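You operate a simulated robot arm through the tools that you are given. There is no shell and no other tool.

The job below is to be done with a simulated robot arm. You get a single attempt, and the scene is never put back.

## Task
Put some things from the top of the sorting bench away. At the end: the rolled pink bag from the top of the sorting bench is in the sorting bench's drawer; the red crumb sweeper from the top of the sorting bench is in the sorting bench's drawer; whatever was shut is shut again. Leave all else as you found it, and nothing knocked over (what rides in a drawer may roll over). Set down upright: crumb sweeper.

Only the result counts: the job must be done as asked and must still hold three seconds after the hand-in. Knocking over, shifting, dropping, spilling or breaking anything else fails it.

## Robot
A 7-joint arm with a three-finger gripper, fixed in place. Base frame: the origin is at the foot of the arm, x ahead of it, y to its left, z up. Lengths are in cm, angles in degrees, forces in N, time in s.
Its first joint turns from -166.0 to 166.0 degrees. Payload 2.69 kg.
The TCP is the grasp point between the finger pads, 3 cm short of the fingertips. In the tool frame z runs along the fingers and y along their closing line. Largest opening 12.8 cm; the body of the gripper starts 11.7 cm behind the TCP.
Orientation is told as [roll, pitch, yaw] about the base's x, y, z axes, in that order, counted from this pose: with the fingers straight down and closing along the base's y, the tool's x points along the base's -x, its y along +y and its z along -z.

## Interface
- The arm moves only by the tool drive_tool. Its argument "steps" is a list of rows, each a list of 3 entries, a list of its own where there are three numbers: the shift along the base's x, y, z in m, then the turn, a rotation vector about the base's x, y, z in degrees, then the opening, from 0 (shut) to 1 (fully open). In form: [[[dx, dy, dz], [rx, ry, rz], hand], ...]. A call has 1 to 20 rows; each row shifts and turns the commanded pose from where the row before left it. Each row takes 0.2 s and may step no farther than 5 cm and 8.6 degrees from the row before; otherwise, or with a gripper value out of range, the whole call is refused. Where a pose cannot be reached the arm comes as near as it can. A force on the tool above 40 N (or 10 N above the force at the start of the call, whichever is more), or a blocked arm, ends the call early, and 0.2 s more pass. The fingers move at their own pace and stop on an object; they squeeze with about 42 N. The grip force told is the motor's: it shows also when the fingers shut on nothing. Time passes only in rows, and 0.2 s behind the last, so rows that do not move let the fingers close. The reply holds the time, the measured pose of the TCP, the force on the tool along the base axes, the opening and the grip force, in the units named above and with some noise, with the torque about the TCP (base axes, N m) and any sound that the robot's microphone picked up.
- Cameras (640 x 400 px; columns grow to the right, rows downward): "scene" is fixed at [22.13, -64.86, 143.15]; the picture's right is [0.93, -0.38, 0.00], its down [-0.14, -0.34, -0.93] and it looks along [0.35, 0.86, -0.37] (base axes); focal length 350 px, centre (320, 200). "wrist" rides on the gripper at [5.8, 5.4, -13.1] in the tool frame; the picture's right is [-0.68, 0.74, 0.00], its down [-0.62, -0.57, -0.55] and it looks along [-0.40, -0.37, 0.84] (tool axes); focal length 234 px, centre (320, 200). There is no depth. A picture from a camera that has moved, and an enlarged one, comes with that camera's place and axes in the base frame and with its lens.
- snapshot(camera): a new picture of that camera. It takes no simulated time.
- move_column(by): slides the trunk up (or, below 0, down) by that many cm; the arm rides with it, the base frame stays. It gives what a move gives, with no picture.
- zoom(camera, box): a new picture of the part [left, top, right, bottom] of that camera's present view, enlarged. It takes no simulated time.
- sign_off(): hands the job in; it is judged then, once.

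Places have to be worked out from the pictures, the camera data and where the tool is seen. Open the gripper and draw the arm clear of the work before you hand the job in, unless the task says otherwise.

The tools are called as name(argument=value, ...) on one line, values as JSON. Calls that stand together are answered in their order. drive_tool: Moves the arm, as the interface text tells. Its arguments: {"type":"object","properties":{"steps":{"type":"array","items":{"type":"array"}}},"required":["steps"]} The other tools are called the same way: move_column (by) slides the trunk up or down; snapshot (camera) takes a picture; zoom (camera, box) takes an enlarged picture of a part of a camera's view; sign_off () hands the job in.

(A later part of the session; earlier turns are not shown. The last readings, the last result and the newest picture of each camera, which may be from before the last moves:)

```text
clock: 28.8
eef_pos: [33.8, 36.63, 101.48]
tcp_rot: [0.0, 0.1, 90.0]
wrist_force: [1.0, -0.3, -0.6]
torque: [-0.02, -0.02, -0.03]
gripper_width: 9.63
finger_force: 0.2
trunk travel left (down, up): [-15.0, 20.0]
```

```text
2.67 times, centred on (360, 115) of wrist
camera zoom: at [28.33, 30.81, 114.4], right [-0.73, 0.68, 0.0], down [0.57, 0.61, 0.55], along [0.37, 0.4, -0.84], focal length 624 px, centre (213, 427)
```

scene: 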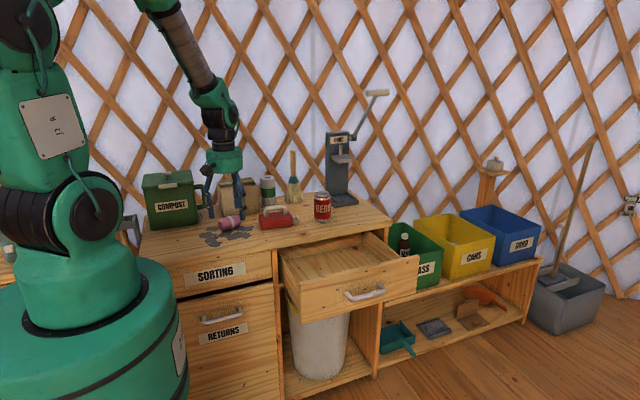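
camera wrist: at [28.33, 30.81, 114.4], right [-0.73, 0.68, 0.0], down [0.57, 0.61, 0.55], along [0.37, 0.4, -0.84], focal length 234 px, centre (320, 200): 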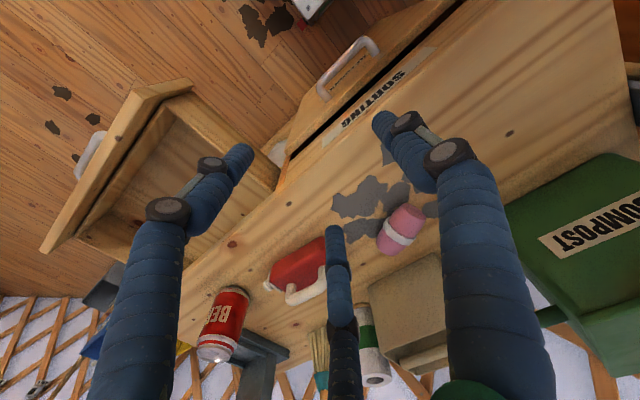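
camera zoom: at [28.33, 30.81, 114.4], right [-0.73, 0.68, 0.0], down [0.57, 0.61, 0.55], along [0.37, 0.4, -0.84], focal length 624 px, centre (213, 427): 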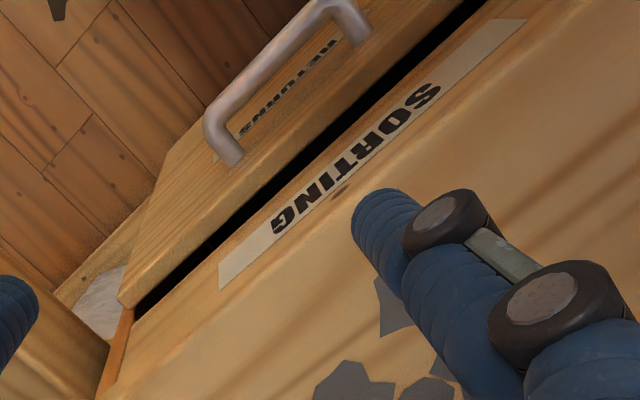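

The bench edge comes out at y≈39.4, so two-finger pads at y≈36.6 should clear it by 2 cm while a real third finger would land on the top. I'll lower slowly to 1 cm below bench-top level.

drive_tool(steps=[[[0, 0, -0.04], [0, 0, 0], 0.75], [[0, 0, -0.04], [0, 0, 0], 0.75], [[0, 0, -0.035], [0, 0, 0], 0.75], [[0, 0, -0.01], [0, 0, 0], 0.75], [[0, 0, -0.005], [0, 0, 0], 0.75], [[0, 0, -0.005], [0, 0, 0], 0.75], [[0, 0, -0.005], [0, 0, 0], 0.75], [[0, 0, -0.005], [0, 0, 0], 0.75]])

zoom(camera="scene", box=[180, 170, 320, 270])

```text
clock: 30.6
eef_pos: [34.02, 36.88, 87.14]
tcp_rot: [-0.3, 0.0, 89.9]
wrist_force: [-3.7, 4.9, 17.7]
torque: [0.99, -0.47, 0.36]
gripper_width: 10.4
finger_force: 5.2
trunk travel left (down, up): [-15.0, 20.0]
```

```text
4.00 times, centred on (250, 220) of scene
camera zoom: at [22.13, -64.86, 143.15], right [0.93, -0.38, 0.0], down [-0.14, -0.34, -0.93], along [0.35, 0.86, -0.37], focal length 1399 px, centre (600, 120)
```

zoom: 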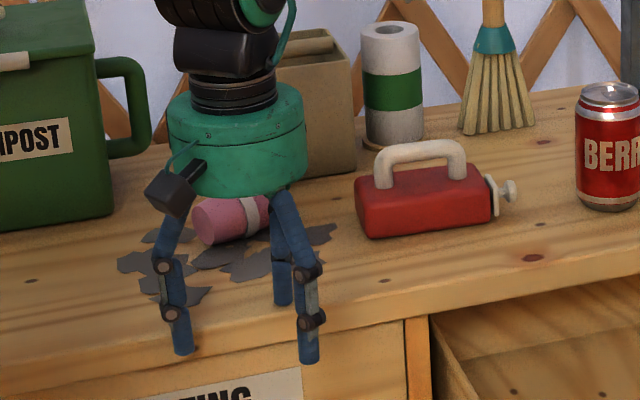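

That settles it. A +17.7 N push with its torque puts the contact about (2.7, 5.2) cm from the TCP, so the third finger is real and the hand closes like a three-jaw chuck. Contact at TCP z≈87 also suggests the fingertips reach slightly less than 3 cm below the TCP. I'll rise a little to find the height where contact is lost.

drive_tool(steps=[[[0, 0, 0.003], [0, 0, 0], 0.75]])

drive_tool(steps=[[[0, 0, 0.003], [0, 0, 0], 0.75]])

drive_tool(steps=[[[0, 0, 0.003], [0, 0, 0], 0.75]])

```text
clock: 31.0
eef_pos: [33.8, 36.57, 87.34]
tcp_rot: [-0.1, 0.1, 89.8]
wrist_force: [-4.9, 3.2, 11.4]
torque: [0.72, -0.22, 0.34]
gripper_width: 10.0
finger_force: 3.4
trunk travel left (down, up): [-15.0, 20.0]
```

```text
clock: 31.4
eef_pos: [33.73, 36.56, 87.73]
tcp_rot: [-0.1, 0.2, 89.8]
wrist_force: [-0.1, -0.1, 1.4]
torque: [0.01, 0.0, -0.02]
gripper_width: 9.62
finger_force: 0.0
trunk travel left (down, up): [-15.0, 20.0]
```

```text
clock: 31.8
eef_pos: [33.83, 36.7, 88.04]
tcp_rot: [-0.1, 0.1, 89.8]
wrist_force: [0.1, 0.5, 0.5]
torque: [-0.01, 0.02, 0.03]
gripper_width: 9.61
finger_force: 0.0
trunk travel left (down, up): [-15.0, 20.0]
```

Contact ends at TCP z≈87.65, so the bench top is z≈84.65 with tips 3 cm below the TCP. For a three-jaw grip on the bag I'll put one finger on its left end cap and the other two on its sides. That means yaw ≈ -7° with the TCP about 0.95 cm from the bag centre toward that end, and going lower this time. First I'll rise, turn and move above it.

drive_tool(steps=[[[0, 0, 0.03], [0, 0, -8.1], 0.75], [[0, 0, 0.03], [0, 0, -8.1], 0.75], [[0.001, 0.019, 0.03], [0, 0, -8.1], 0.75], [[0.001, 0.019, 0], [0, 0, -8.1], 0.75], [[0.001, 0.019, 0], [0, 0, -8.1], 0.75], [[0.001, 0.019, 0], [0, 0, -8.1], 0.75], [[0.001, 0.019, 0], [0, 0, -8.1], 0.75], [[0.001, 0.019, 0], [0, 0, -8.1], 0.75], [[0.001, 0.019, 0], [0, 0, -8.1], 0.75], [[0, 0.019, 0], [0, 0, -8.1], 0.75], [[0, 0.019, 0], [0, 0, -8.1], 0.75], [[0, 0.019, 0], [0, 0, -7.9], 0.75]])

snapshot(camera="wrist")

zoom(camera="wrist", box=[230, 60, 430, 220])

```text
clock: 34.4
eef_pos: [34.66, 55.62, 97.03]
tcp_rot: [-0.2, 0.1, -7.3]
wrist_force: [0.3, -0.6, 0.3]
torque: [0.01, -0.01, 0.0]
gripper_width: 9.61
finger_force: 0.0
trunk travel left (down, up): [-15.0, 20.0]
```

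```text
taken
camera wrist: at [29.46, 61.79, 109.93], right [0.76, 0.64, 0.0], down [0.54, -0.64, 0.55], along [0.35, -0.42, -0.84], focal length 234 px, centre (320, 200)
```

wrist: 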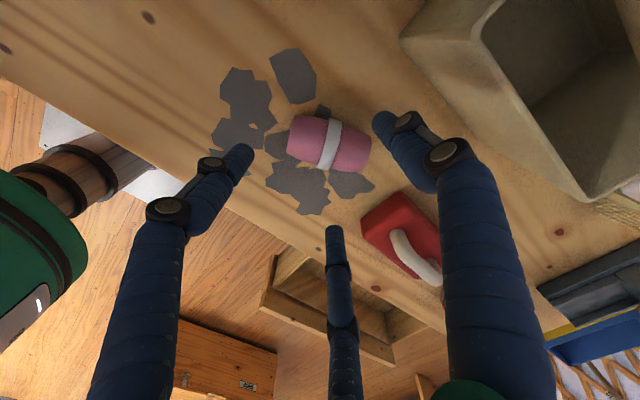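

```text
2.50 times, centred on (330, 140) of wrist
camera zoom: at [29.46, 61.79, 109.93], right [0.76, 0.64, 0.0], down [0.54, -0.64, 0.55], along [0.35, -0.42, -0.84], focal length 585 px, centre (295, 350)
```

zoom: 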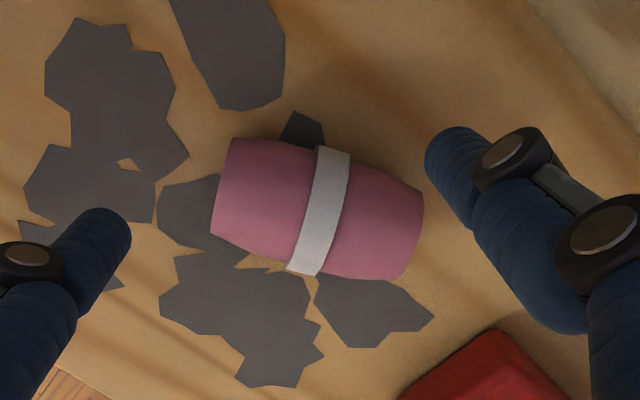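

The bag's centre is ≈(35.45, 56.15), axis +23.5°. I'll adjust the TCP to (34.58, 55.77), yaw -6.5°, go down to z≈88.0, close part way and look.

drive_tool(steps=[[[-0.001, 0.0015, -0.03], [0, 0, 0.8], 0.75], [[0, 0, -0.03], [0, 0, 0], 0.75], [[0, 0, -0.02], [0, 0, 0], 0.75], [[0, 0, -0.01], [0, 0, 0], 0.75], [[0, 0, 0], [0, 0, 0], 0.6], [[0, 0, 0], [0, 0, 0], 0.52], [[0, 0, 0], [0, 0, 0], 0.52]])

zoom(camera="wrist", box=[220, 80, 440, 260])

zoom(camera="scene", box=[190, 170, 290, 250])

```text
clock: 36.0
eef_pos: [34.41, 55.84, 88.08]
tcp_rot: [-0.1, 0.2, -6.4]
wrist_force: [-1.1, 0.1, -0.2]
torque: [0.0, -0.04, 0.02]
gripper_width: 6.64
finger_force: 0.1
trunk travel left (down, up): [-15.0, 20.0]
```

```text
2.22 times, centred on (330, 170) of wrist
camera zoom: at [29.17, 61.92, 101.04], right [0.75, 0.66, 0.0], down [0.55, -0.63, 0.55], along [0.36, -0.42, -0.84], focal length 520 px, centre (298, 267)
```

zoom: 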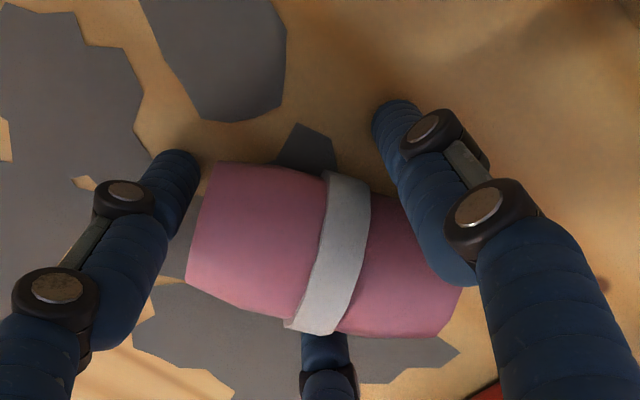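

```text
5.00 times, centred on (240, 210) of scene
camera zoom: at [22.13, -64.86, 143.15], right [0.93, -0.38, 0.0], down [-0.14, -0.34, -0.93], along [0.35, 0.86, -0.37], focal length 1749 px, centre (720, 150)
```

zoom: 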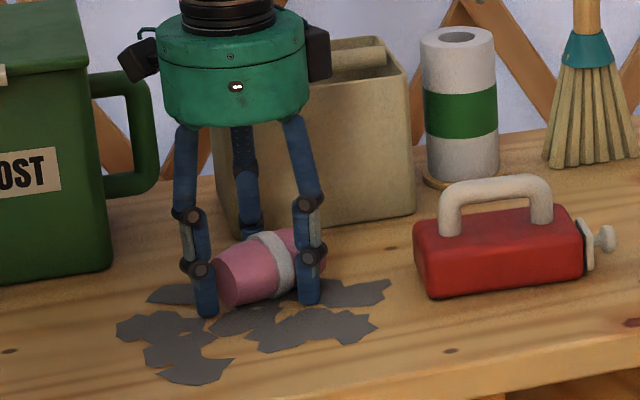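

The fingers straddle the bag as planned: one at the left end cap, one in front, one behind. I'll close fully and look before lifting.

drive_tool(steps=[[[0, 0, 0], [0, 0, 0], 0.45], [[0, 0, 0], [0, 0, 0], 0.4], [[0, 0, 0], [0, 0, 0], 0.3], [[0, 0, 0], [0, 0, 0], 0.2], [[0, 0, 0], [0, 0, 0], 0.1], [[0, 0, 0], [0, 0, 0], 0.0], [[0, 0, 0], [0, 0, 0], 0.0], [[0, 0, 0], [0, 0, 0], 0.0]])

zoom(camera="wrist", box=[220, 80, 440, 260])

zoom(camera="scene", box=[190, 170, 290, 250])

```text
clock: 37.8
eef_pos: [34.32, 55.78, 88.09]
tcp_rot: [-0.1, 0.0, -6.5]
wrist_force: [-0.6, 0.2, 1.8]
torque: [-0.02, 0.05, 0.04]
gripper_width: 4.63
finger_force: 41.5
trunk travel left (down, up): [-15.0, 20.0]
```

```text
2.22 times, centred on (330, 170) of wrist
camera zoom: at [29.17, 61.92, 101.05], right [0.75, 0.66, 0.0], down [0.55, -0.63, 0.55], along [0.36, -0.42, -0.84], focal length 520 px, centre (298, 267)
```

zoom: 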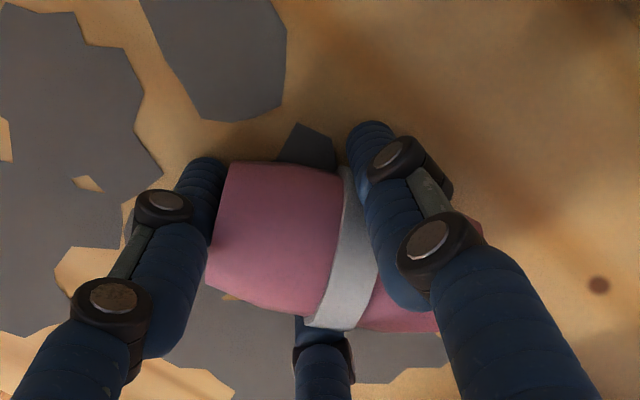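

```text
5.00 times, centred on (240, 210) of scene
camera zoom: at [22.13, -64.86, 143.15], right [0.93, -0.38, 0.0], down [-0.14, -0.34, -0.93], along [0.35, 0.86, -0.37], focal length 1749 px, centre (720, 150)
```

zoom: 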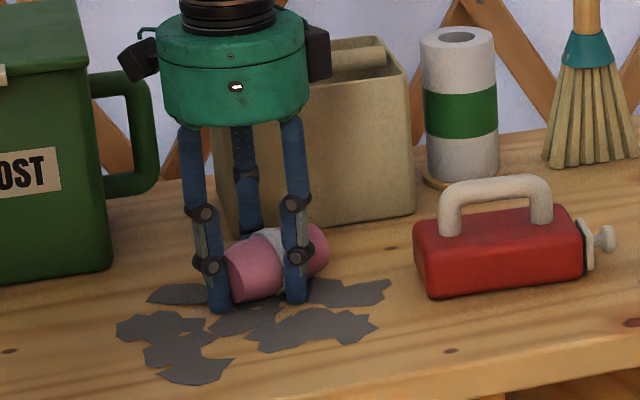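

The grip reads width 4.63 at 41.5 N with three-point contact. I'll lift 2 cm slowly and check.

drive_tool(steps=[[[0, 0, 0.004], [0, 0, 0], 0.0], [[0, 0, 0.004], [0, 0, 0], 0.0], [[0, 0, 0.006], [0, 0, 0], 0.0], [[0, 0, 0.006], [0, 0, 0], 0.0]])

zoom(camera="scene", box=[190, 170, 290, 250])

zoom(camera="wrist", box=[220, 80, 440, 260])

```text
clock: 38.8
eef_pos: [34.33, 55.85, 90.08]
tcp_rot: [-0.1, 0.1, -6.4]
wrist_force: [0.4, 0.8, -0.9]
torque: [0.0, 0.0, -0.01]
gripper_width: 4.63
finger_force: 42.6
trunk travel left (down, up): [-15.0, 20.0]
```

```text
5.00 times, centred on (240, 210) of scene
camera zoom: at [22.13, -64.86, 143.15], right [0.93, -0.38, 0.0], down [-0.14, -0.34, -0.93], along [0.35, 0.86, -0.37], focal length 1749 px, centre (720, 150)
```

zoom: 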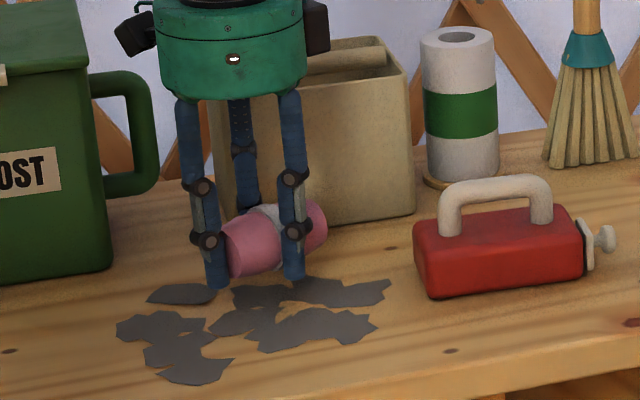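

```text
2.22 times, centred on (330, 170) of wrist
camera zoom: at [29.19, 61.88, 103.04], right [0.75, 0.66, 0.0], down [0.55, -0.63, 0.55], along [0.36, -0.42, -0.84], focal length 520 px, centre (298, 267)
```

zoom: 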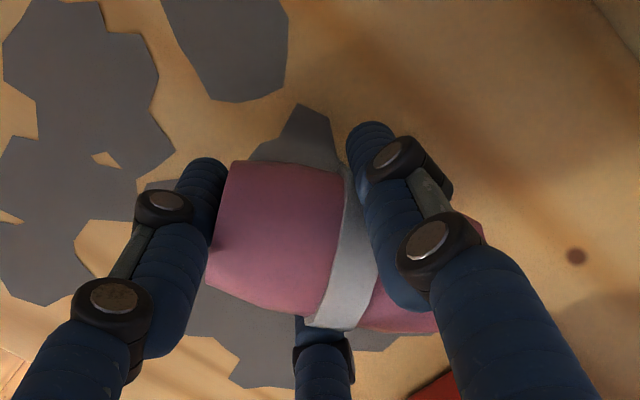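

The bag is held firmly and off the bench. I'll raise it to about z=100.

drive_tool(steps=[[[0, 0, 0.015], [0, 0, 0], 0.0], [[0, 0, 0.02], [0, 0, 0], 0.0], [[0, 0, 0.025], [0, 0, 0], 0.0], [[0, 0, 0.025], [0, 0, 0], 0.0], [[0, 0, 0.015], [0, 0, 0], 0.0]])

drive_tool(steps=[[[0.015, -0.015, 0], [0, 0, 0], 0.0], [[0.02, -0.021, 0], [0, 0, 0], 0.0], [[0.022, -0.024, 0], [0, 0, 0], 0.0], [[0.022, -0.024, 0], [0, 0, 0], 0.0], [[0.022, -0.024, 0], [0, 0, 0], 0.0], [[0.022, -0.024, 0], [0, 0, 0], 0.0], [[0.022, -0.024, 0], [0, 0, 0], 0.0], [[0.022, -0.024, 0], [0, 0, 0], 0.0], [[0.022, -0.024, 0], [0, 0, 0], 0.0], [[0.022, -0.024, 0], [0, 0, 0], 0.0], [[0.02, -0.021, 0], [0, 0, 0], 0.0], [[0.014, -0.015, 0], [0, 0, 0], 0.0]])

snapshot(camera="wrist")

snapshot(camera="scene")

```text
clock: 40.0
eef_pos: [34.37, 55.72, 100.12]
tcp_rot: [-0.1, 0.1, -6.4]
wrist_force: [0.4, -1.4, -0.6]
torque: [0.02, -0.02, -0.02]
gripper_width: 4.59
finger_force: 42.1
trunk travel left (down, up): [-15.0, 20.0]
```

```text
clock: 42.6
eef_pos: [59.0, 29.25, 100.06]
tcp_rot: [0.0, 0.1, -6.4]
wrist_force: [0.1, 0.3, -1.0]
torque: [-0.01, -0.03, 0.02]
gripper_width: 4.59
finger_force: 42.7
trunk travel left (down, up): [-15.0, 20.0]
```

```text
taken
camera wrist: at [53.79, 35.36, 113.06], right [0.75, 0.66, 0.0], down [0.55, -0.63, 0.55], along [0.36, -0.42, -0.84], focal length 234 px, centre (320, 200)
```

wrist: 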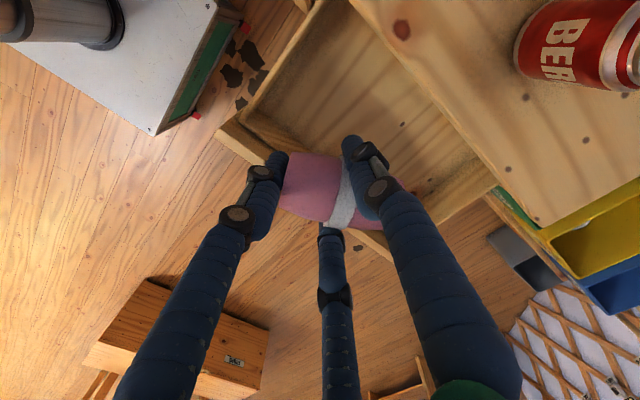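

```text
taken
```

scene: 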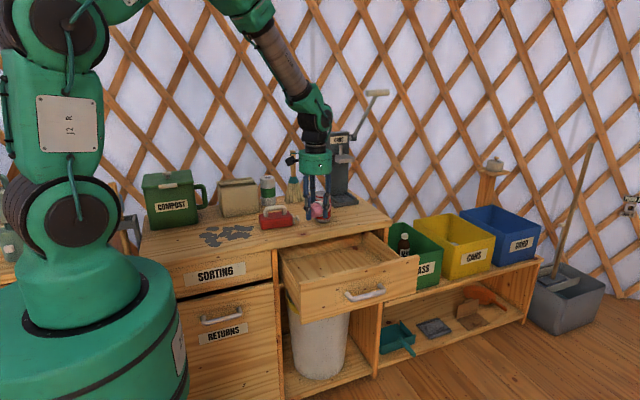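

The drawer's front-left corner reads (50, 18.7) and the bag hangs over open drawer space at (59, 29). I'll lower to z≈79, then ease down to the floor.

drive_tool(steps=[[[0, 0, -0.02], [0, 0, 0], 0.0], [[0, 0, -0.03], [0, 0, 0], 0.0], [[0, 0, -0.03], [0, 0, 0], 0.0], [[0, 0, -0.03], [0, 0, 0], 0.0], [[0, 0, -0.03], [0, 0, 0], 0.0], [[0, 0, -0.03], [0, 0, 0], 0.0], [[0, 0, -0.025], [0, 0, 0], 0.0], [[0, 0, -0.015], [0, 0, 0], 0.0]])

zoom(camera="scene", box=[260, 190, 420, 310])

snapshot(camera="wrist")

```text
clock: 44.4
eef_pos: [59.14, 29.43, 78.91]
tcp_rot: [0.0, 0.1, -6.4]
wrist_force: [0.5, 0.4, 0.0]
torque: [0.0, 0.03, -0.01]
gripper_width: 4.57
finger_force: 42.4
trunk travel left (down, up): [-15.0, 20.0]
```

```text
3.33 times, centred on (340, 250) of scene
camera zoom: at [22.13, -64.86, 143.15], right [0.93, -0.38, 0.0], down [-0.14, -0.34, -0.93], along [0.35, 0.86, -0.37], focal length 1166 px, centre (253, 33)
```

zoom: 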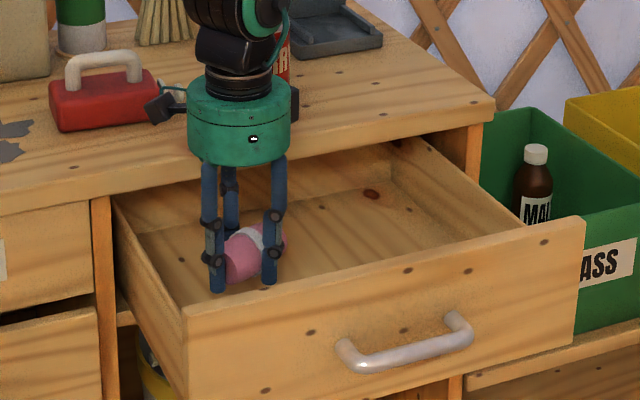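

```text
taken
camera wrist: at [53.76, 35.42, 91.98], right [0.75, 0.66, 0.0], down [0.55, -0.63, 0.55], along [0.36, -0.42, -0.84], focal length 234 px, centre (320, 200)
```

wrist: 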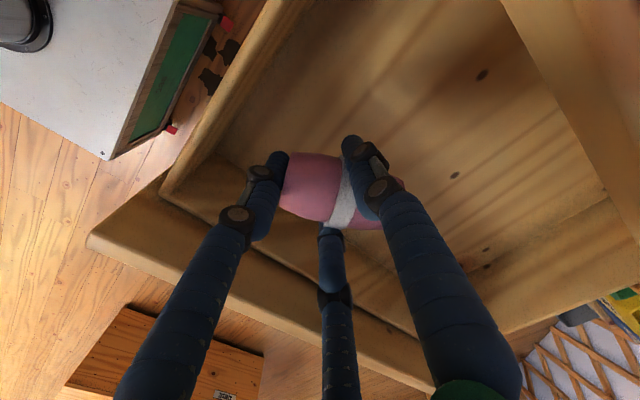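

Everything is clear inside the drawer. I'll ease down in small steps, watching for floor contact.

drive_tool(steps=[[[0, 0, -0.01], [0, 0, 0], 0.0], [[0, 0, -0.01], [0, 0, 0], 0.0], [[0, 0, -0.005], [0, 0, 0], 0.0]])

drive_tool(steps=[[[0, 0, -0.005], [0, 0, 0], 0.0]])

drive_tool(steps=[[[0, 0, -0.005], [0, 0, 0], 0.0]])

```text
clock: 45.2
eef_pos: [59.02, 29.35, 76.37]
tcp_rot: [-0.2, 0.2, -6.4]
wrist_force: [0.2, 0.0, -0.3]
torque: [-0.02, 0.0, 0.0]
gripper_width: 4.57
finger_force: 41.4
trunk travel left (down, up): [-15.0, 20.0]
```

```text
clock: 45.6
eef_pos: [58.92, 29.52, 76.11]
tcp_rot: [0.0, 0.0, -6.4]
wrist_force: [-0.4, -1.0, -0.2]
torque: [0.01, 0.03, 0.0]
gripper_width: 4.57
finger_force: 41.4
trunk travel left (down, up): [-15.0, 20.0]
```

```text
clock: 46.0
eef_pos: [59.08, 29.41, 75.53]
tcp_rot: [-0.1, 0.0, -6.4]
wrist_force: [0.7, 0.1, 1.2]
torque: [0.02, -0.02, 0.03]
gripper_width: 4.56
finger_force: 41.8
trunk travel left (down, up): [-15.0, 20.0]
```

No contact yet at z≈75.5. I'll carry on down in small steps.

drive_tool(steps=[[[0, 0, -0.005], [0, 0, 0], 0.0]])

drive_tool(steps=[[[0, 0, -0.005], [0, 0, 0], 0.0]])

drive_tool(steps=[[[0, 0, -0.005], [0, 0, 0], 0.0]])

zoom(camera="scene", box=[260, 190, 420, 310])

```text
clock: 46.4
eef_pos: [59.07, 29.28, 75.01]
tcp_rot: [-0.1, 0.2, -6.3]
wrist_force: [0.7, 0.5, -0.1]
torque: [0.01, 0.01, -0.02]
gripper_width: 4.58
finger_force: 42.3
trunk travel left (down, up): [-15.0, 20.0]
```

```text
clock: 46.8
eef_pos: [58.92, 29.38, 74.48]
tcp_rot: [-0.1, 0.1, -6.4]
wrist_force: [-0.6, 0.7, -1.0]
torque: [0.0, 0.01, -0.01]
gripper_width: 4.58
finger_force: 42.5
trunk travel left (down, up): [-15.0, 20.0]
```

```text
clock: 47.2
eef_pos: [58.83, 29.4, 74.0]
tcp_rot: [-0.1, 0.2, -6.4]
wrist_force: [0.6, 0.5, -1.2]
torque: [0.01, 0.02, 0.0]
gripper_width: 4.56
finger_force: 41.9
trunk travel left (down, up): [-15.0, 20.0]
```

```text
3.33 times, centred on (340, 250) of scene
camera zoom: at [22.13, -64.86, 143.15], right [0.93, -0.38, 0.0], down [-0.14, -0.34, -0.93], along [0.35, 0.86, -0.37], focal length 1166 px, centre (253, 33)
```

zoom: 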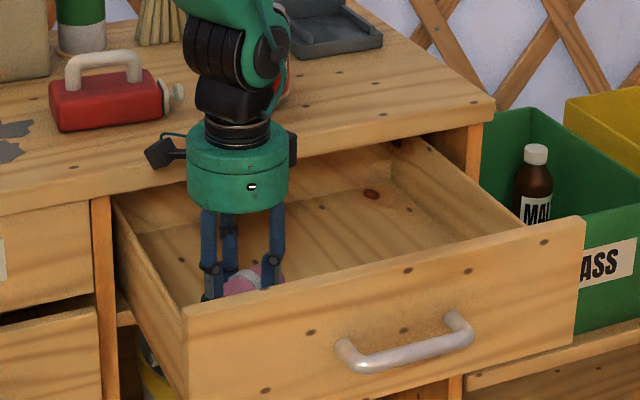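

Still no contact at z=74; the floor must be deeper. I'll keep going down.

drive_tool(steps=[[[0, 0, -0.005], [0, 0, 0], 0.0]])

drive_tool(steps=[[[0, 0, -0.005], [0, 0, 0], 0.0]])

drive_tool(steps=[[[0, 0, -0.005], [0, 0, 0], 0.0]])

drive_tool(steps=[[[0, 0, -0.005], [0, 0, 0], 0.0]])

```text
clock: 47.6
eef_pos: [58.91, 29.46, 73.49]
tcp_rot: [0.0, 0.1, -6.4]
wrist_force: [0.4, -0.4, -0.7]
torque: [0.01, -0.02, -0.02]
gripper_width: 4.58
finger_force: 42.1
trunk travel left (down, up): [-15.0, 20.0]
```

```text
clock: 48.0
eef_pos: [58.98, 29.35, 72.94]
tcp_rot: [0.0, 0.1, -6.4]
wrist_force: [-0.5, -0.1, 0.0]
torque: [0.04, -0.03, -0.03]
gripper_width: 4.59
finger_force: 41.8
trunk travel left (down, up): [-15.0, 20.0]
```

```text
clock: 48.4
eef_pos: [58.96, 29.34, 72.37]
tcp_rot: [-0.1, 0.0, -6.4]
wrist_force: [0.4, 0.0, 0.2]
torque: [0.02, 0.05, 0.01]
gripper_width: 4.56
finger_force: 42.0
trunk travel left (down, up): [-15.0, 20.0]
```

```text
clock: 48.8
eef_pos: [58.87, 29.36, 72.05]
tcp_rot: [0.0, 0.0, -6.4]
wrist_force: [-0.5, 0.6, 0.0]
torque: [-0.01, 0.03, 0.01]
gripper_width: 4.55
finger_force: 42.1
trunk travel left (down, up): [-15.0, 20.0]
```

I'll look again to judge the remaining gap to the floor and the hand's clearance to the bench edge.

snapshot(camera="wrist")

zoom(camera="scene", box=[270, 200, 350, 280])

```text
taken
camera wrist: at [53.67, 35.5, 85.02], right [0.75, 0.66, 0.0], down [0.55, -0.63, 0.55], along [0.36, -0.42, -0.84], focal length 234 px, centre (320, 200)
```

wrist: 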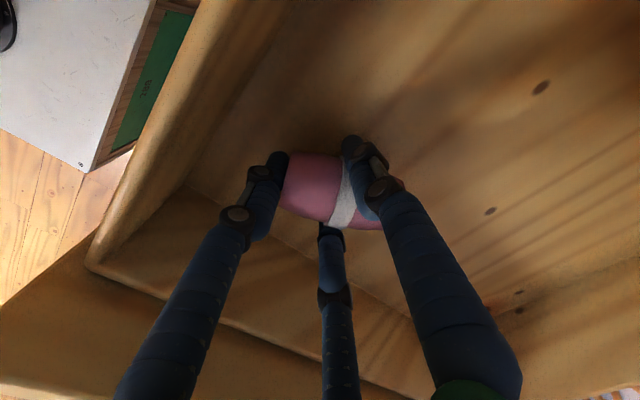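

```text
5.00 times, centred on (310, 240) of scene
camera zoom: at [22.13, -64.86, 143.15], right [0.93, -0.38, 0.0], down [-0.14, -0.34, -0.93], along [0.35, 0.86, -0.37], focal length 1749 px, centre (370, 0)
```

zoom: 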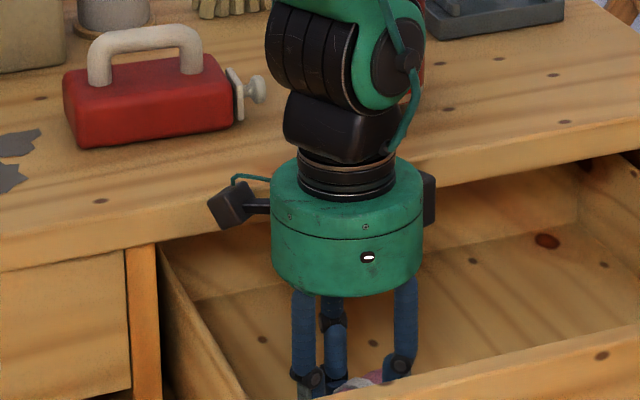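

The floor corner works out at z≈67.8, so the bag is under 1 cm from the floor. I'll carry on in smaller steps.

drive_tool(steps=[[[0, 0, -0.004], [0, 0, 0], 0.0]])

drive_tool(steps=[[[0, 0, -0.003], [0, 0, 0], 0.0]])

drive_tool(steps=[[[0, 0, -0.003], [0, 0, 0], 0.0]])

```text
clock: 49.2
eef_pos: [58.92, 29.39, 71.61]
tcp_rot: [-0.1, 0.1, -6.5]
wrist_force: [0.5, -0.2, -0.2]
torque: [-0.02, 0.0, 0.02]
gripper_width: 4.55
finger_force: 42.0
trunk travel left (down, up): [-15.0, 20.0]
```

```text
clock: 49.6
eef_pos: [58.77, 29.51, 71.4]
tcp_rot: [-0.1, 0.1, -6.4]
wrist_force: [0.3, -0.1, 0.5]
torque: [0.03, 0.0, 0.0]
gripper_width: 4.56
finger_force: 41.7
trunk travel left (down, up): [-15.0, 20.0]
```

```text
clock: 50.0
eef_pos: [58.87, 29.52, 71.07]
tcp_rot: [-0.2, 0.1, -6.4]
wrist_force: [-0.7, -0.3, -1.1]
torque: [0.01, -0.01, 0.03]
gripper_width: 4.57
finger_force: 42.5
trunk travel left (down, up): [-15.0, 20.0]
```

Still no touch. Two more small steps.

drive_tool(steps=[[[0, 0, -0.003], [0, 0, 0], 0.0]])

drive_tool(steps=[[[0, 0, -0.003], [0, 0, 0], 0.0]])

```text
clock: 50.4
eef_pos: [58.81, 29.47, 70.68]
tcp_rot: [-0.2, 0.1, -6.5]
wrist_force: [0.3, -0.6, -0.2]
torque: [-0.01, 0.01, 0.0]
gripper_width: 4.55
finger_force: 42.1
trunk travel left (down, up): [-15.0, 20.0]
```

```text
clock: 50.8
eef_pos: [58.86, 29.44, 70.68]
tcp_rot: [-0.1, 0.0, -6.4]
wrist_force: [-8.0, -2.0, 28.2]
torque: [-0.23, 0.59, -0.01]
gripper_width: 4.55
finger_force: 42.0
trunk travel left (down, up): [-15.0, 20.0]
```

Floor contact (+28 N) at TCP z≈70.7. I'll ease up slightly and open the fingers.

drive_tool(steps=[[[0, 0, 0.002], [0, 0, 0], 0.0], [[0, 0, 0.001], [0, 0, 0], 0.3], [[0, 0, 0], [0, 0, 0], 0.4], [[0, 0, 0], [0, 0, 0], 0.45], [[0, 0, 0], [0, 0, 0], 0.55], [[0, 0, 0], [0, 0, 0], 0.6], [[0, 0, 0], [0, 0, 0], 0.6]])

snapshot(camera="wrist")

```text
clock: 52.4
eef_pos: [58.88, 29.42, 70.58]
tcp_rot: [-0.1, 0.0, -6.4]
wrist_force: [-0.1, 0.3, 0.0]
torque: [0.03, -0.02, -0.01]
gripper_width: 7.71
finger_force: 0.1
trunk travel left (down, up): [-15.0, 20.0]
```

```text
taken
camera wrist: at [53.69, 35.5, 83.71], right [0.75, 0.66, 0.0], down [0.55, -0.63, 0.55], along [0.36, -0.42, -0.84], focal length 234 px, centre (320, 200)
```

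wrist: 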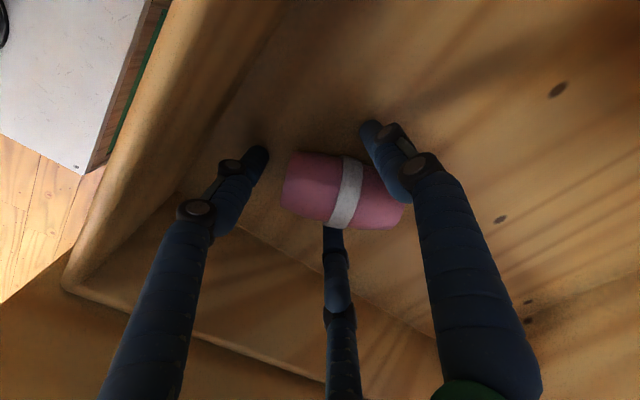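

The bag rests on the drawer floor, free of the fingers. I'll rise straight up out of the drawer.

drive_tool(steps=[[[0, 0, 0.01], [0, 0, 0], 0.6], [[0, 0, 0.02], [0, 0, 0], 0.6], [[0, 0, 0.035], [0, 0, 0], 0.6], [[0, 0, 0.04], [0, 0, 0], 0.6], [[0, 0, 0.045], [0, 0, 0], 0.6], [[0, 0, 0.045], [0, 0, 0], 0.6], [[0, 0, 0.045], [0, 0, 0], 0.6], [[0, 0, 0.045], [0, 0, 0], 0.6], [[0, 0, 0.03], [0, 0, 0], 0.6]])

snapshot(camera="wrist")

snapshot(camera="scene")

```text
clock: 54.4
eef_pos: [58.92, 29.18, 102.29]
tcp_rot: [-0.2, 0.0, -6.5]
wrist_force: [-0.3, 0.0, -0.2]
torque: [-0.02, 0.01, -0.01]
gripper_width: 7.69
finger_force: 0.2
trunk travel left (down, up): [-15.0, 20.0]
```

```text
taken
camera wrist: at [53.54, 35.29, 115.28], right [0.75, 0.66, 0.0], down [0.55, -0.63, 0.55], along [0.36, -0.42, -0.84], focal length 234 px, centre (320, 200)
```

wrist: 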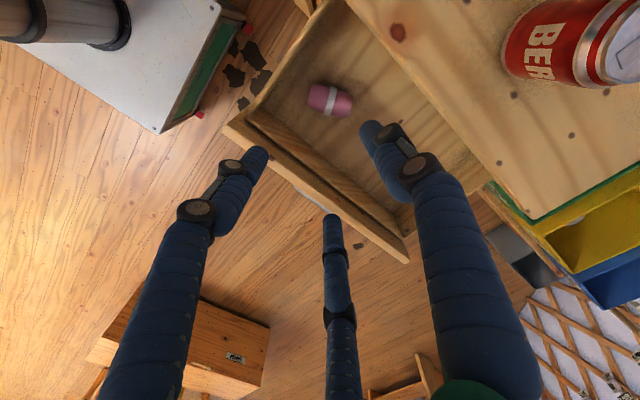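

```text
taken
```

scene: 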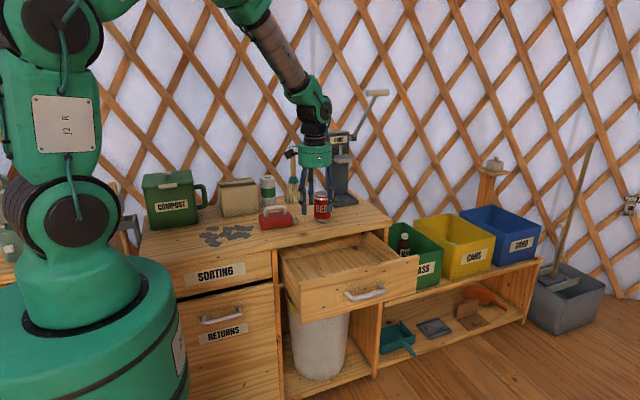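

The bag is in the drawer. I'll move above the crumb sweeper at z≈105, turning back to yaw 0, to measure it from above.

drive_tool(steps=[[[-0.01, 0.03, 0.01], [0, 0, 3.2], 0.75], [[-0.01, 0.04, 0.01], [0, 0, 3.3], 0.75], [[-0.012, 0.042, 0.01], [0, 0, 0], 0.75], [[-0.012, 0.042, 0], [0, 0, 0], 0.75], [[-0.012, 0.042, 0], [0, 0, 0], 0.75], [[-0.012, 0.042, 0], [0, 0, 0], 0.75]])

snapshot(camera="wrist")

zoom(camera="wrist", box=[220, 40, 440, 220])

```text
clock: 55.8
eef_pos: [52.29, 53.21, 105.23]
tcp_rot: [-0.1, 0.1, 0.1]
wrist_force: [-0.1, 0.0, 0.9]
torque: [0.04, -0.02, -0.02]
gripper_width: 9.59
finger_force: 0.1
trunk travel left (down, up): [-15.0, 20.0]
```

```text
taken
camera wrist: at [46.35, 58.77, 118.19], right [0.68, 0.74, 0.0], down [0.62, -0.56, 0.55], along [0.4, -0.37, -0.84], focal length 234 px, centre (320, 200)
```

wrist: 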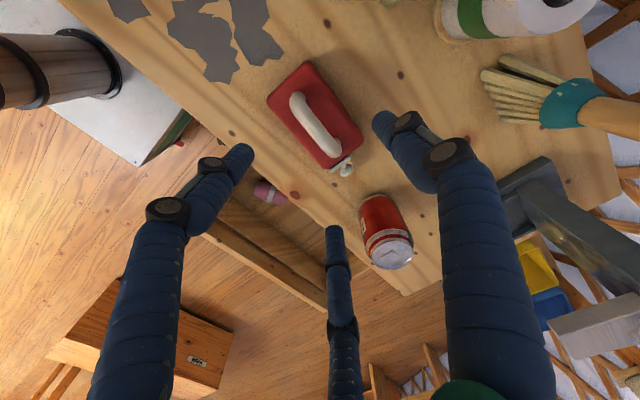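

```text
2.22 times, centred on (330, 130) of wrist
camera zoom: at [46.35, 58.77, 118.19], right [0.68, 0.74, 0.0], down [0.62, -0.56, 0.55], along [0.4, -0.37, -0.84], focal length 520 px, centre (298, 356)
```

zoom: 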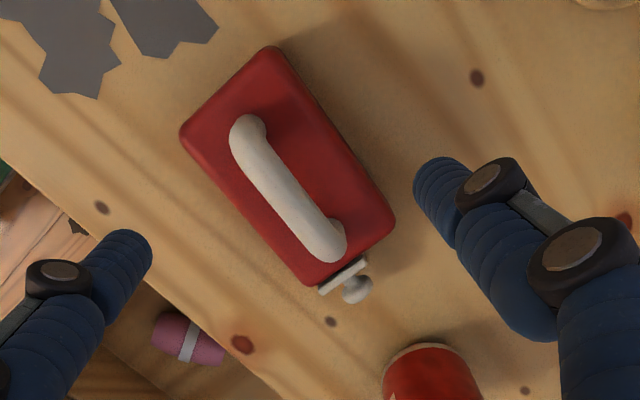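

The sweeper body's centre works out at ≈(51.65, 53.45), about 11.2×6.2 cm, yaw -4.4°, with its handle on the centre line. I'll grip the body: two fingers on the front side (±4.5 cm) and one on the back, with the TCP 1.3 cm toward -y of centre. I'll align, open wide and come down to z≈96 to check.

drive_tool(steps=[[[-0.004, -0.005, -0.02], [0, 0, -2.2], 0.93], [[-0.003, -0.005, -0.03], [0, 0, -2.3], 0.93], [[0, 0, -0.03], [0, 0, 0], 0.93], [[0, 0, -0.012], [0, 0, 0], 0.93]])

snapshot(camera="wrist")

zoom(camera="scene", box=[220, 150, 340, 240])

```text
clock: 56.8
eef_pos: [51.25, 52.19, 95.95]
tcp_rot: [-0.2, 0.1, -4.4]
wrist_force: [-0.6, 0.9, 0.0]
torque: [-0.02, -0.01, 0.0]
gripper_width: 11.9
finger_force: 0.1
trunk travel left (down, up): [-15.0, 20.0]
```

```text
taken
camera wrist: at [45.94, 58.1, 108.89], right [0.73, 0.68, 0.0], down [0.57, -0.61, 0.55], along [0.37, -0.4, -0.84], focal length 234 px, centre (320, 200)
```

wrist: 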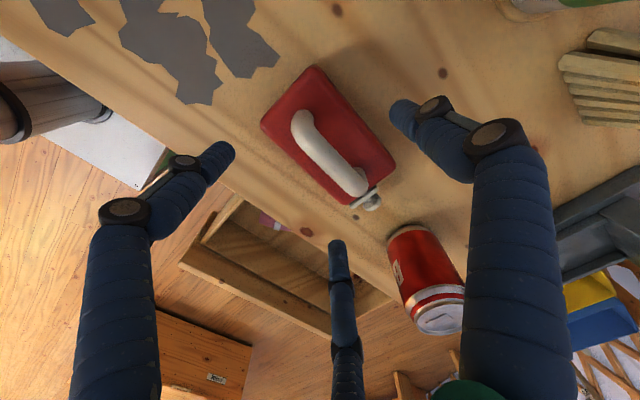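

```text
4.44 times, centred on (280, 195) of scene
camera zoom: at [22.13, -64.86, 143.15], right [0.93, -0.38, 0.0], down [-0.14, -0.34, -0.93], along [0.35, 0.86, -0.37], focal length 1555 px, centre (498, 222)
```

zoom: 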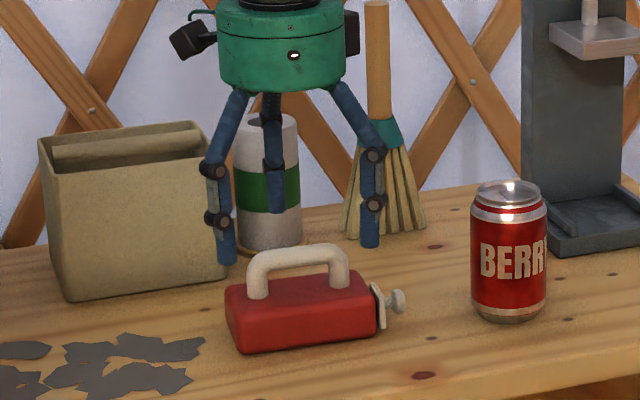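

The sweeper's centre is confirmed at ≈(51.75, 53.5) and all three fingers will pass clear of the body. I'll shift +0.4 cm in x, go down to z≈88.1, close part way and look.

drive_tool(steps=[[[0.004, 0, -0.02], [0, 0, 0.6], 0.93], [[0, 0, -0.025], [0, 0, 0], 0.93], [[0, 0, -0.02], [0, 0, 0], 0.93], [[0, 0, -0.013], [0, 0, 0], 0.93], [[0, 0, 0], [0, 0, 0], 0.8], [[0, 0, 0], [0, 0, 0], 0.75], [[0, 0, 0], [0, 0, 0], 0.75]])

snapshot(camera="wrist")

zoom(camera="scene", box=[220, 160, 340, 250])

```text
clock: 57.6
eef_pos: [52.03, 52.46, 90.26]
tcp_rot: [0.1, -0.2, -3.9]
wrist_force: [-0.9, 1.4, 11.1]
torque: [-0.25, 0.07, -0.04]
gripper_width: 12.89
finger_force: 6.8
trunk travel left (down, up): [-15.0, 20.0]
stopped in row 4: the force on the tool passed its limit at 49 N (the readings are from after the stop); the commanded pose is now the measured one
```

```text
taken
camera wrist: at [46.52, 58.28, 103.33], right [0.72, 0.69, 0.01], down [0.57, -0.61, 0.55], along [0.38, -0.39, -0.84], focal length 234 px, centre (320, 200)
```

wrist: 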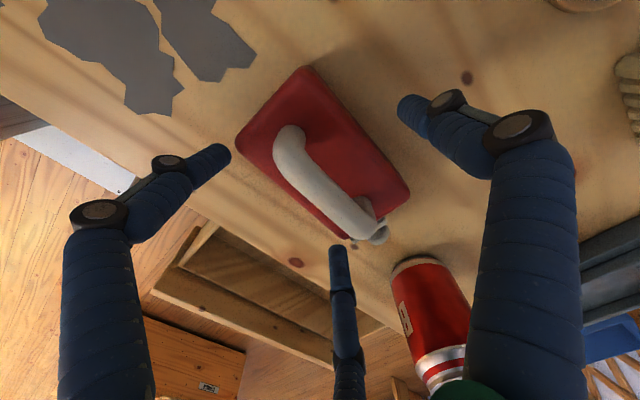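

```text
4.44 times, centred on (280, 205) of scene
camera zoom: at [22.13, -64.86, 143.15], right [0.93, -0.38, 0.0], down [-0.14, -0.34, -0.93], along [0.35, 0.86, -0.37], focal length 1555 px, centre (498, 178)
```

zoom: 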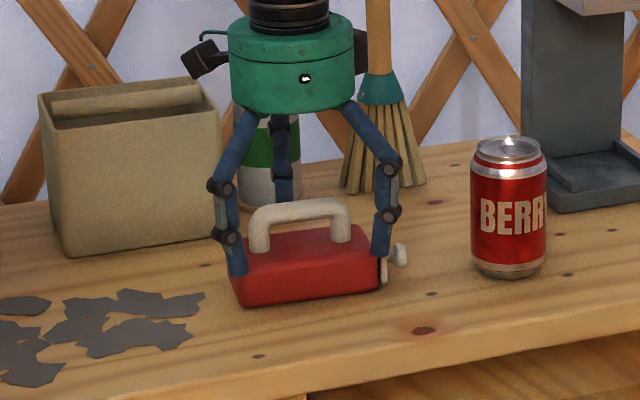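

A front finger touched the sweeper's top edge and the move stopped safely; the sweeper still stands. I'll rise clear and re-plan, since gripping the carry handle from above looks cleaner.

drive_tool(steps=[[[0, 0, 0.01], [0, 0, 0], 0.93], [[0, 0, 0.03], [0, 0, 0], 0.93], [[0, 0, 0.04], [0, 0, 0], 0.75], [[0, 0, 0.04], [0, 0, 0], 0.6]])

snapshot(camera="wrist")

zoom(camera="wrist", box=[230, 40, 430, 220])

zoom(camera="scene", box=[220, 160, 340, 250])

```text
clock: 58.6
eef_pos: [51.94, 52.43, 102.22]
tcp_rot: [0.0, -0.1, -3.8]
wrist_force: [0.7, 0.0, -0.1]
torque: [0.03, 0.02, 0.0]
gripper_width: 7.66
finger_force: 0.0
trunk travel left (down, up): [-15.0, 20.0]
```

```text
taken
camera wrist: at [46.44, 58.27, 115.14], right [0.72, 0.69, 0.0], down [0.58, -0.61, 0.55], along [0.38, -0.4, -0.84], focal length 234 px, centre (320, 200)
```

wrist: 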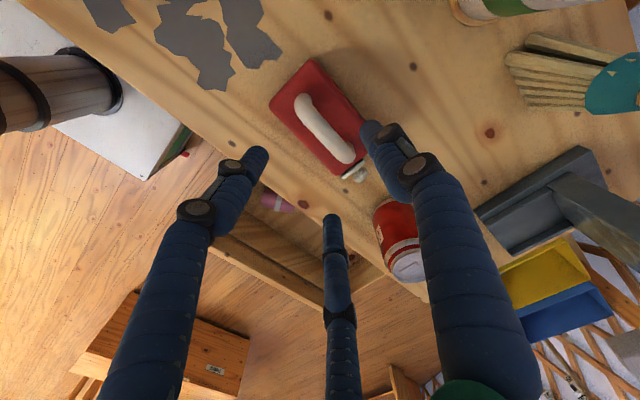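

```text
2.22 times, centred on (330, 130) of wrist
camera zoom: at [46.44, 58.27, 115.14], right [0.72, 0.69, 0.0], down [0.58, -0.61, 0.55], along [0.38, -0.4, -0.84], focal length 520 px, centre (298, 356)
```

zoom: 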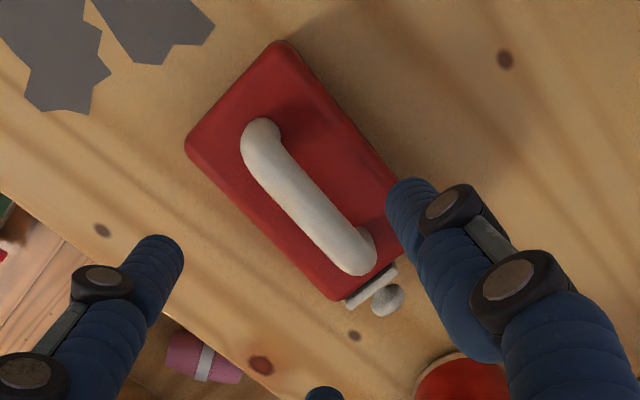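

```text
4.44 times, centred on (280, 205) of scene
camera zoom: at [22.13, -64.86, 143.15], right [0.93, -0.38, 0.0], down [-0.14, -0.34, -0.93], along [0.35, 0.86, -0.37], focal length 1555 px, centre (498, 178)
```

zoom: 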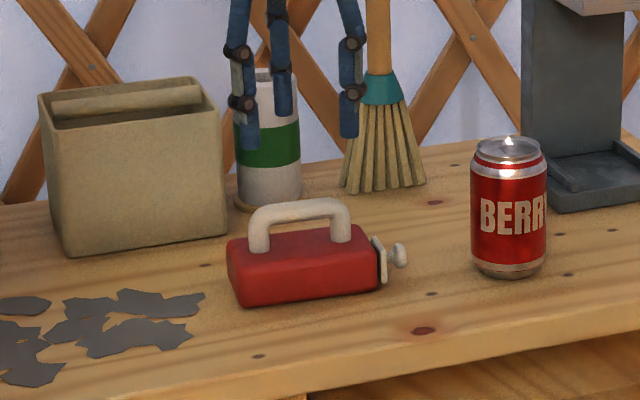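

The sweeper hasn't moved. The handle bar centre is ≈(51.5, 53.5) with its top at z≈92.2; the body top is z≈88.1. I'll grip the bar with two fingers in front and one behind, TCP at (51.5, 53.0, 92.0), so the tips stay just above the body. First I'll go to z≈96 to check.

drive_tool(steps=[[[-0.004, 0.006, -0.02], [0, 0, -0.7], 0.55], [[0, 0, -0.025], [0, 0, 0], 0.55], [[0, 0, -0.017], [0, 0, 0], 0.55]])

snapshot(camera="wrist")

zoom(camera="wrist", box=[230, 60, 430, 240])

zoom(camera="scene", box=[220, 150, 340, 240])

```text
clock: 59.4
eef_pos: [51.63, 52.98, 96.0]
tcp_rot: [0.2, -0.1, -4.4]
wrist_force: [-0.4, 0.7, -0.6]
torque: [-0.01, 0.02, 0.0]
gripper_width: 7.03
finger_force: 0.0
trunk travel left (down, up): [-15.0, 20.0]
```

```text
taken
camera wrist: at [46.15, 58.86, 109.02], right [0.73, 0.68, 0.0], down [0.57, -0.61, 0.55], along [0.38, -0.4, -0.84], focal length 234 px, centre (320, 200)
```

wrist: 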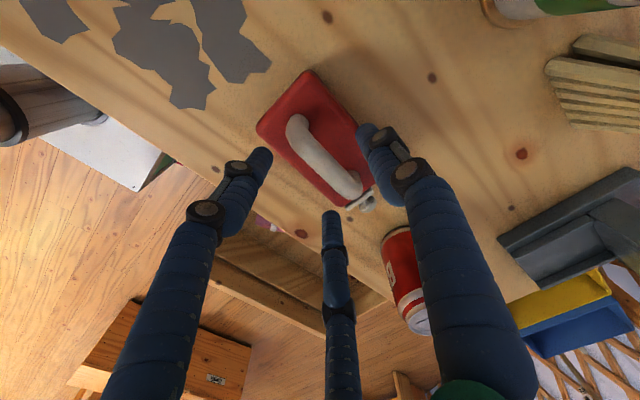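

```text
2.22 times, centred on (330, 150) of wrist
camera zoom: at [46.15, 58.86, 109.02], right [0.73, 0.68, 0.0], down [0.57, -0.61, 0.55], along [0.38, -0.4, -0.84], focal length 520 px, centre (298, 311)
```

zoom: 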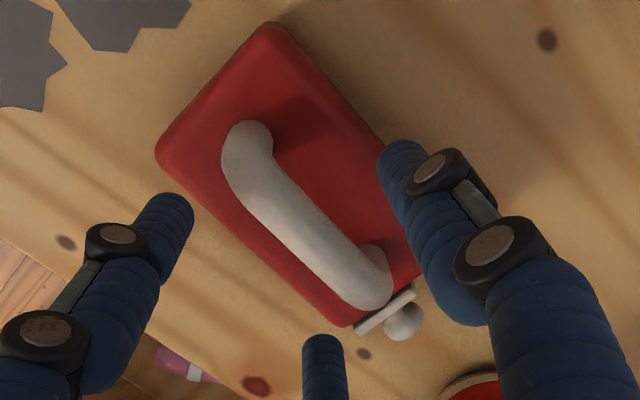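

```text
4.44 times, centred on (280, 195) of scene
camera zoom: at [22.13, -64.86, 143.15], right [0.93, -0.38, 0.0], down [-0.14, -0.34, -0.93], along [0.35, 0.86, -0.37], focal length 1555 px, centre (498, 222)
```

zoom: 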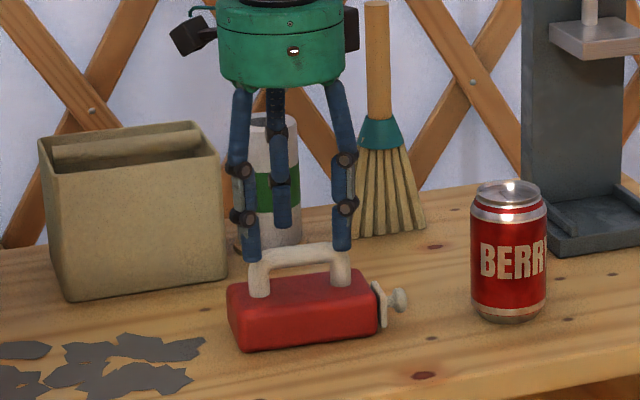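

The bar centre appears at (305,225), against (305,221) predicted. I'll go down to z≈92 and close slowly on the handle.

drive_tool(steps=[[[0, 0, -0.015], [0, 0, 0], 0.55], [[0, 0, -0.015], [0, 0, 0], 0.55], [[0, 0, -0.01], [0, 0, 0], 0.55], [[0, 0, 0], [0, 0, 0], 0.45], [[0, 0, 0], [0, 0, 0], 0.38], [[0, 0, 0], [0, 0, 0], 0.38]])

zoom(camera="wrist", box=[230, 60, 430, 240])

zoom(camera="scene", box=[220, 150, 340, 240])

```text
clock: 60.8
eef_pos: [51.66, 53.16, 91.98]
tcp_rot: [0.1, -0.2, -4.6]
wrist_force: [0.5, -0.9, 8.9]
torque: [-0.15, 0.29, 0.07]
gripper_width: 4.79
finger_force: 0.0
trunk travel left (down, up): [-15.0, 20.0]
```

```text
2.22 times, centred on (330, 150) of wrist
camera zoom: at [46.19, 58.91, 104.99], right [0.73, 0.68, 0.0], down [0.57, -0.61, 0.55], along [0.38, -0.4, -0.84], focal length 520 px, centre (298, 311)
```

zoom: 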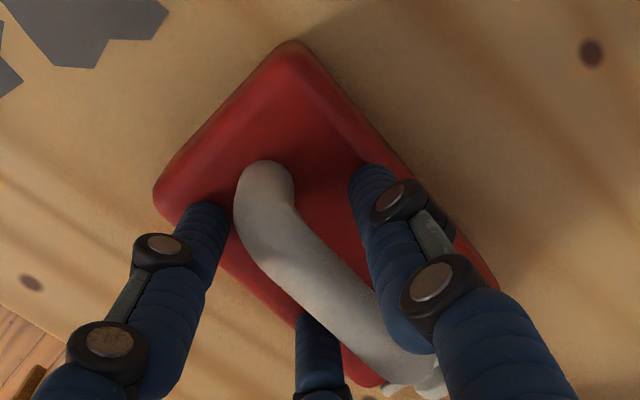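

```text
4.44 times, centred on (280, 195) of scene
camera zoom: at [22.13, -64.86, 143.15], right [0.93, -0.38, 0.0], down [-0.14, -0.34, -0.93], along [0.35, 0.86, -0.37], focal length 1555 px, centre (498, 222)
```

zoom: 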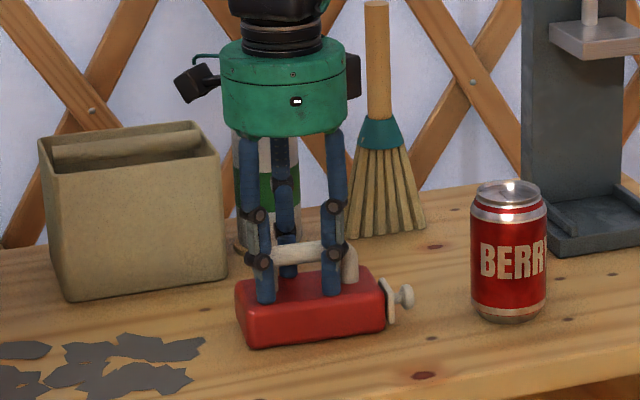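

A fingertip is lightly touching the body top (+9 N) and has dragged the sweeper about half a centimetre. I'll rise 0.5 cm and then close on the handle.

drive_tool(steps=[[[0, 0, 0.005], [0, 0, 0], 0.38], [[0, 0, 0], [0, 0, 0], 0.38]])

zoom(camera="wrist", box=[230, 60, 430, 240])

```text
clock: 61.4
eef_pos: [51.7, 52.98, 92.34]
tcp_rot: [0.0, -0.1, -4.5]
wrist_force: [-0.6, 0.5, 1.1]
torque: [0.02, -0.03, 0.01]
gripper_width: 4.86
finger_force: 0.1
trunk travel left (down, up): [-15.0, 20.0]
```

```text
2.22 times, centred on (330, 150) of wrist
camera zoom: at [46.17, 58.83, 105.4], right [0.73, 0.68, 0.0], down [0.57, -0.61, 0.55], along [0.37, -0.4, -0.84], focal length 520 px, centre (298, 311)
```

zoom: 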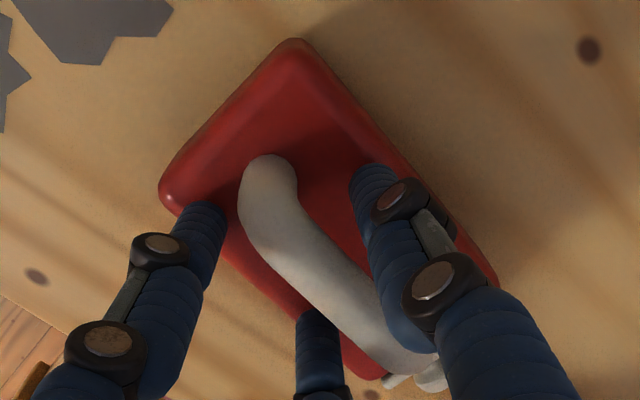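

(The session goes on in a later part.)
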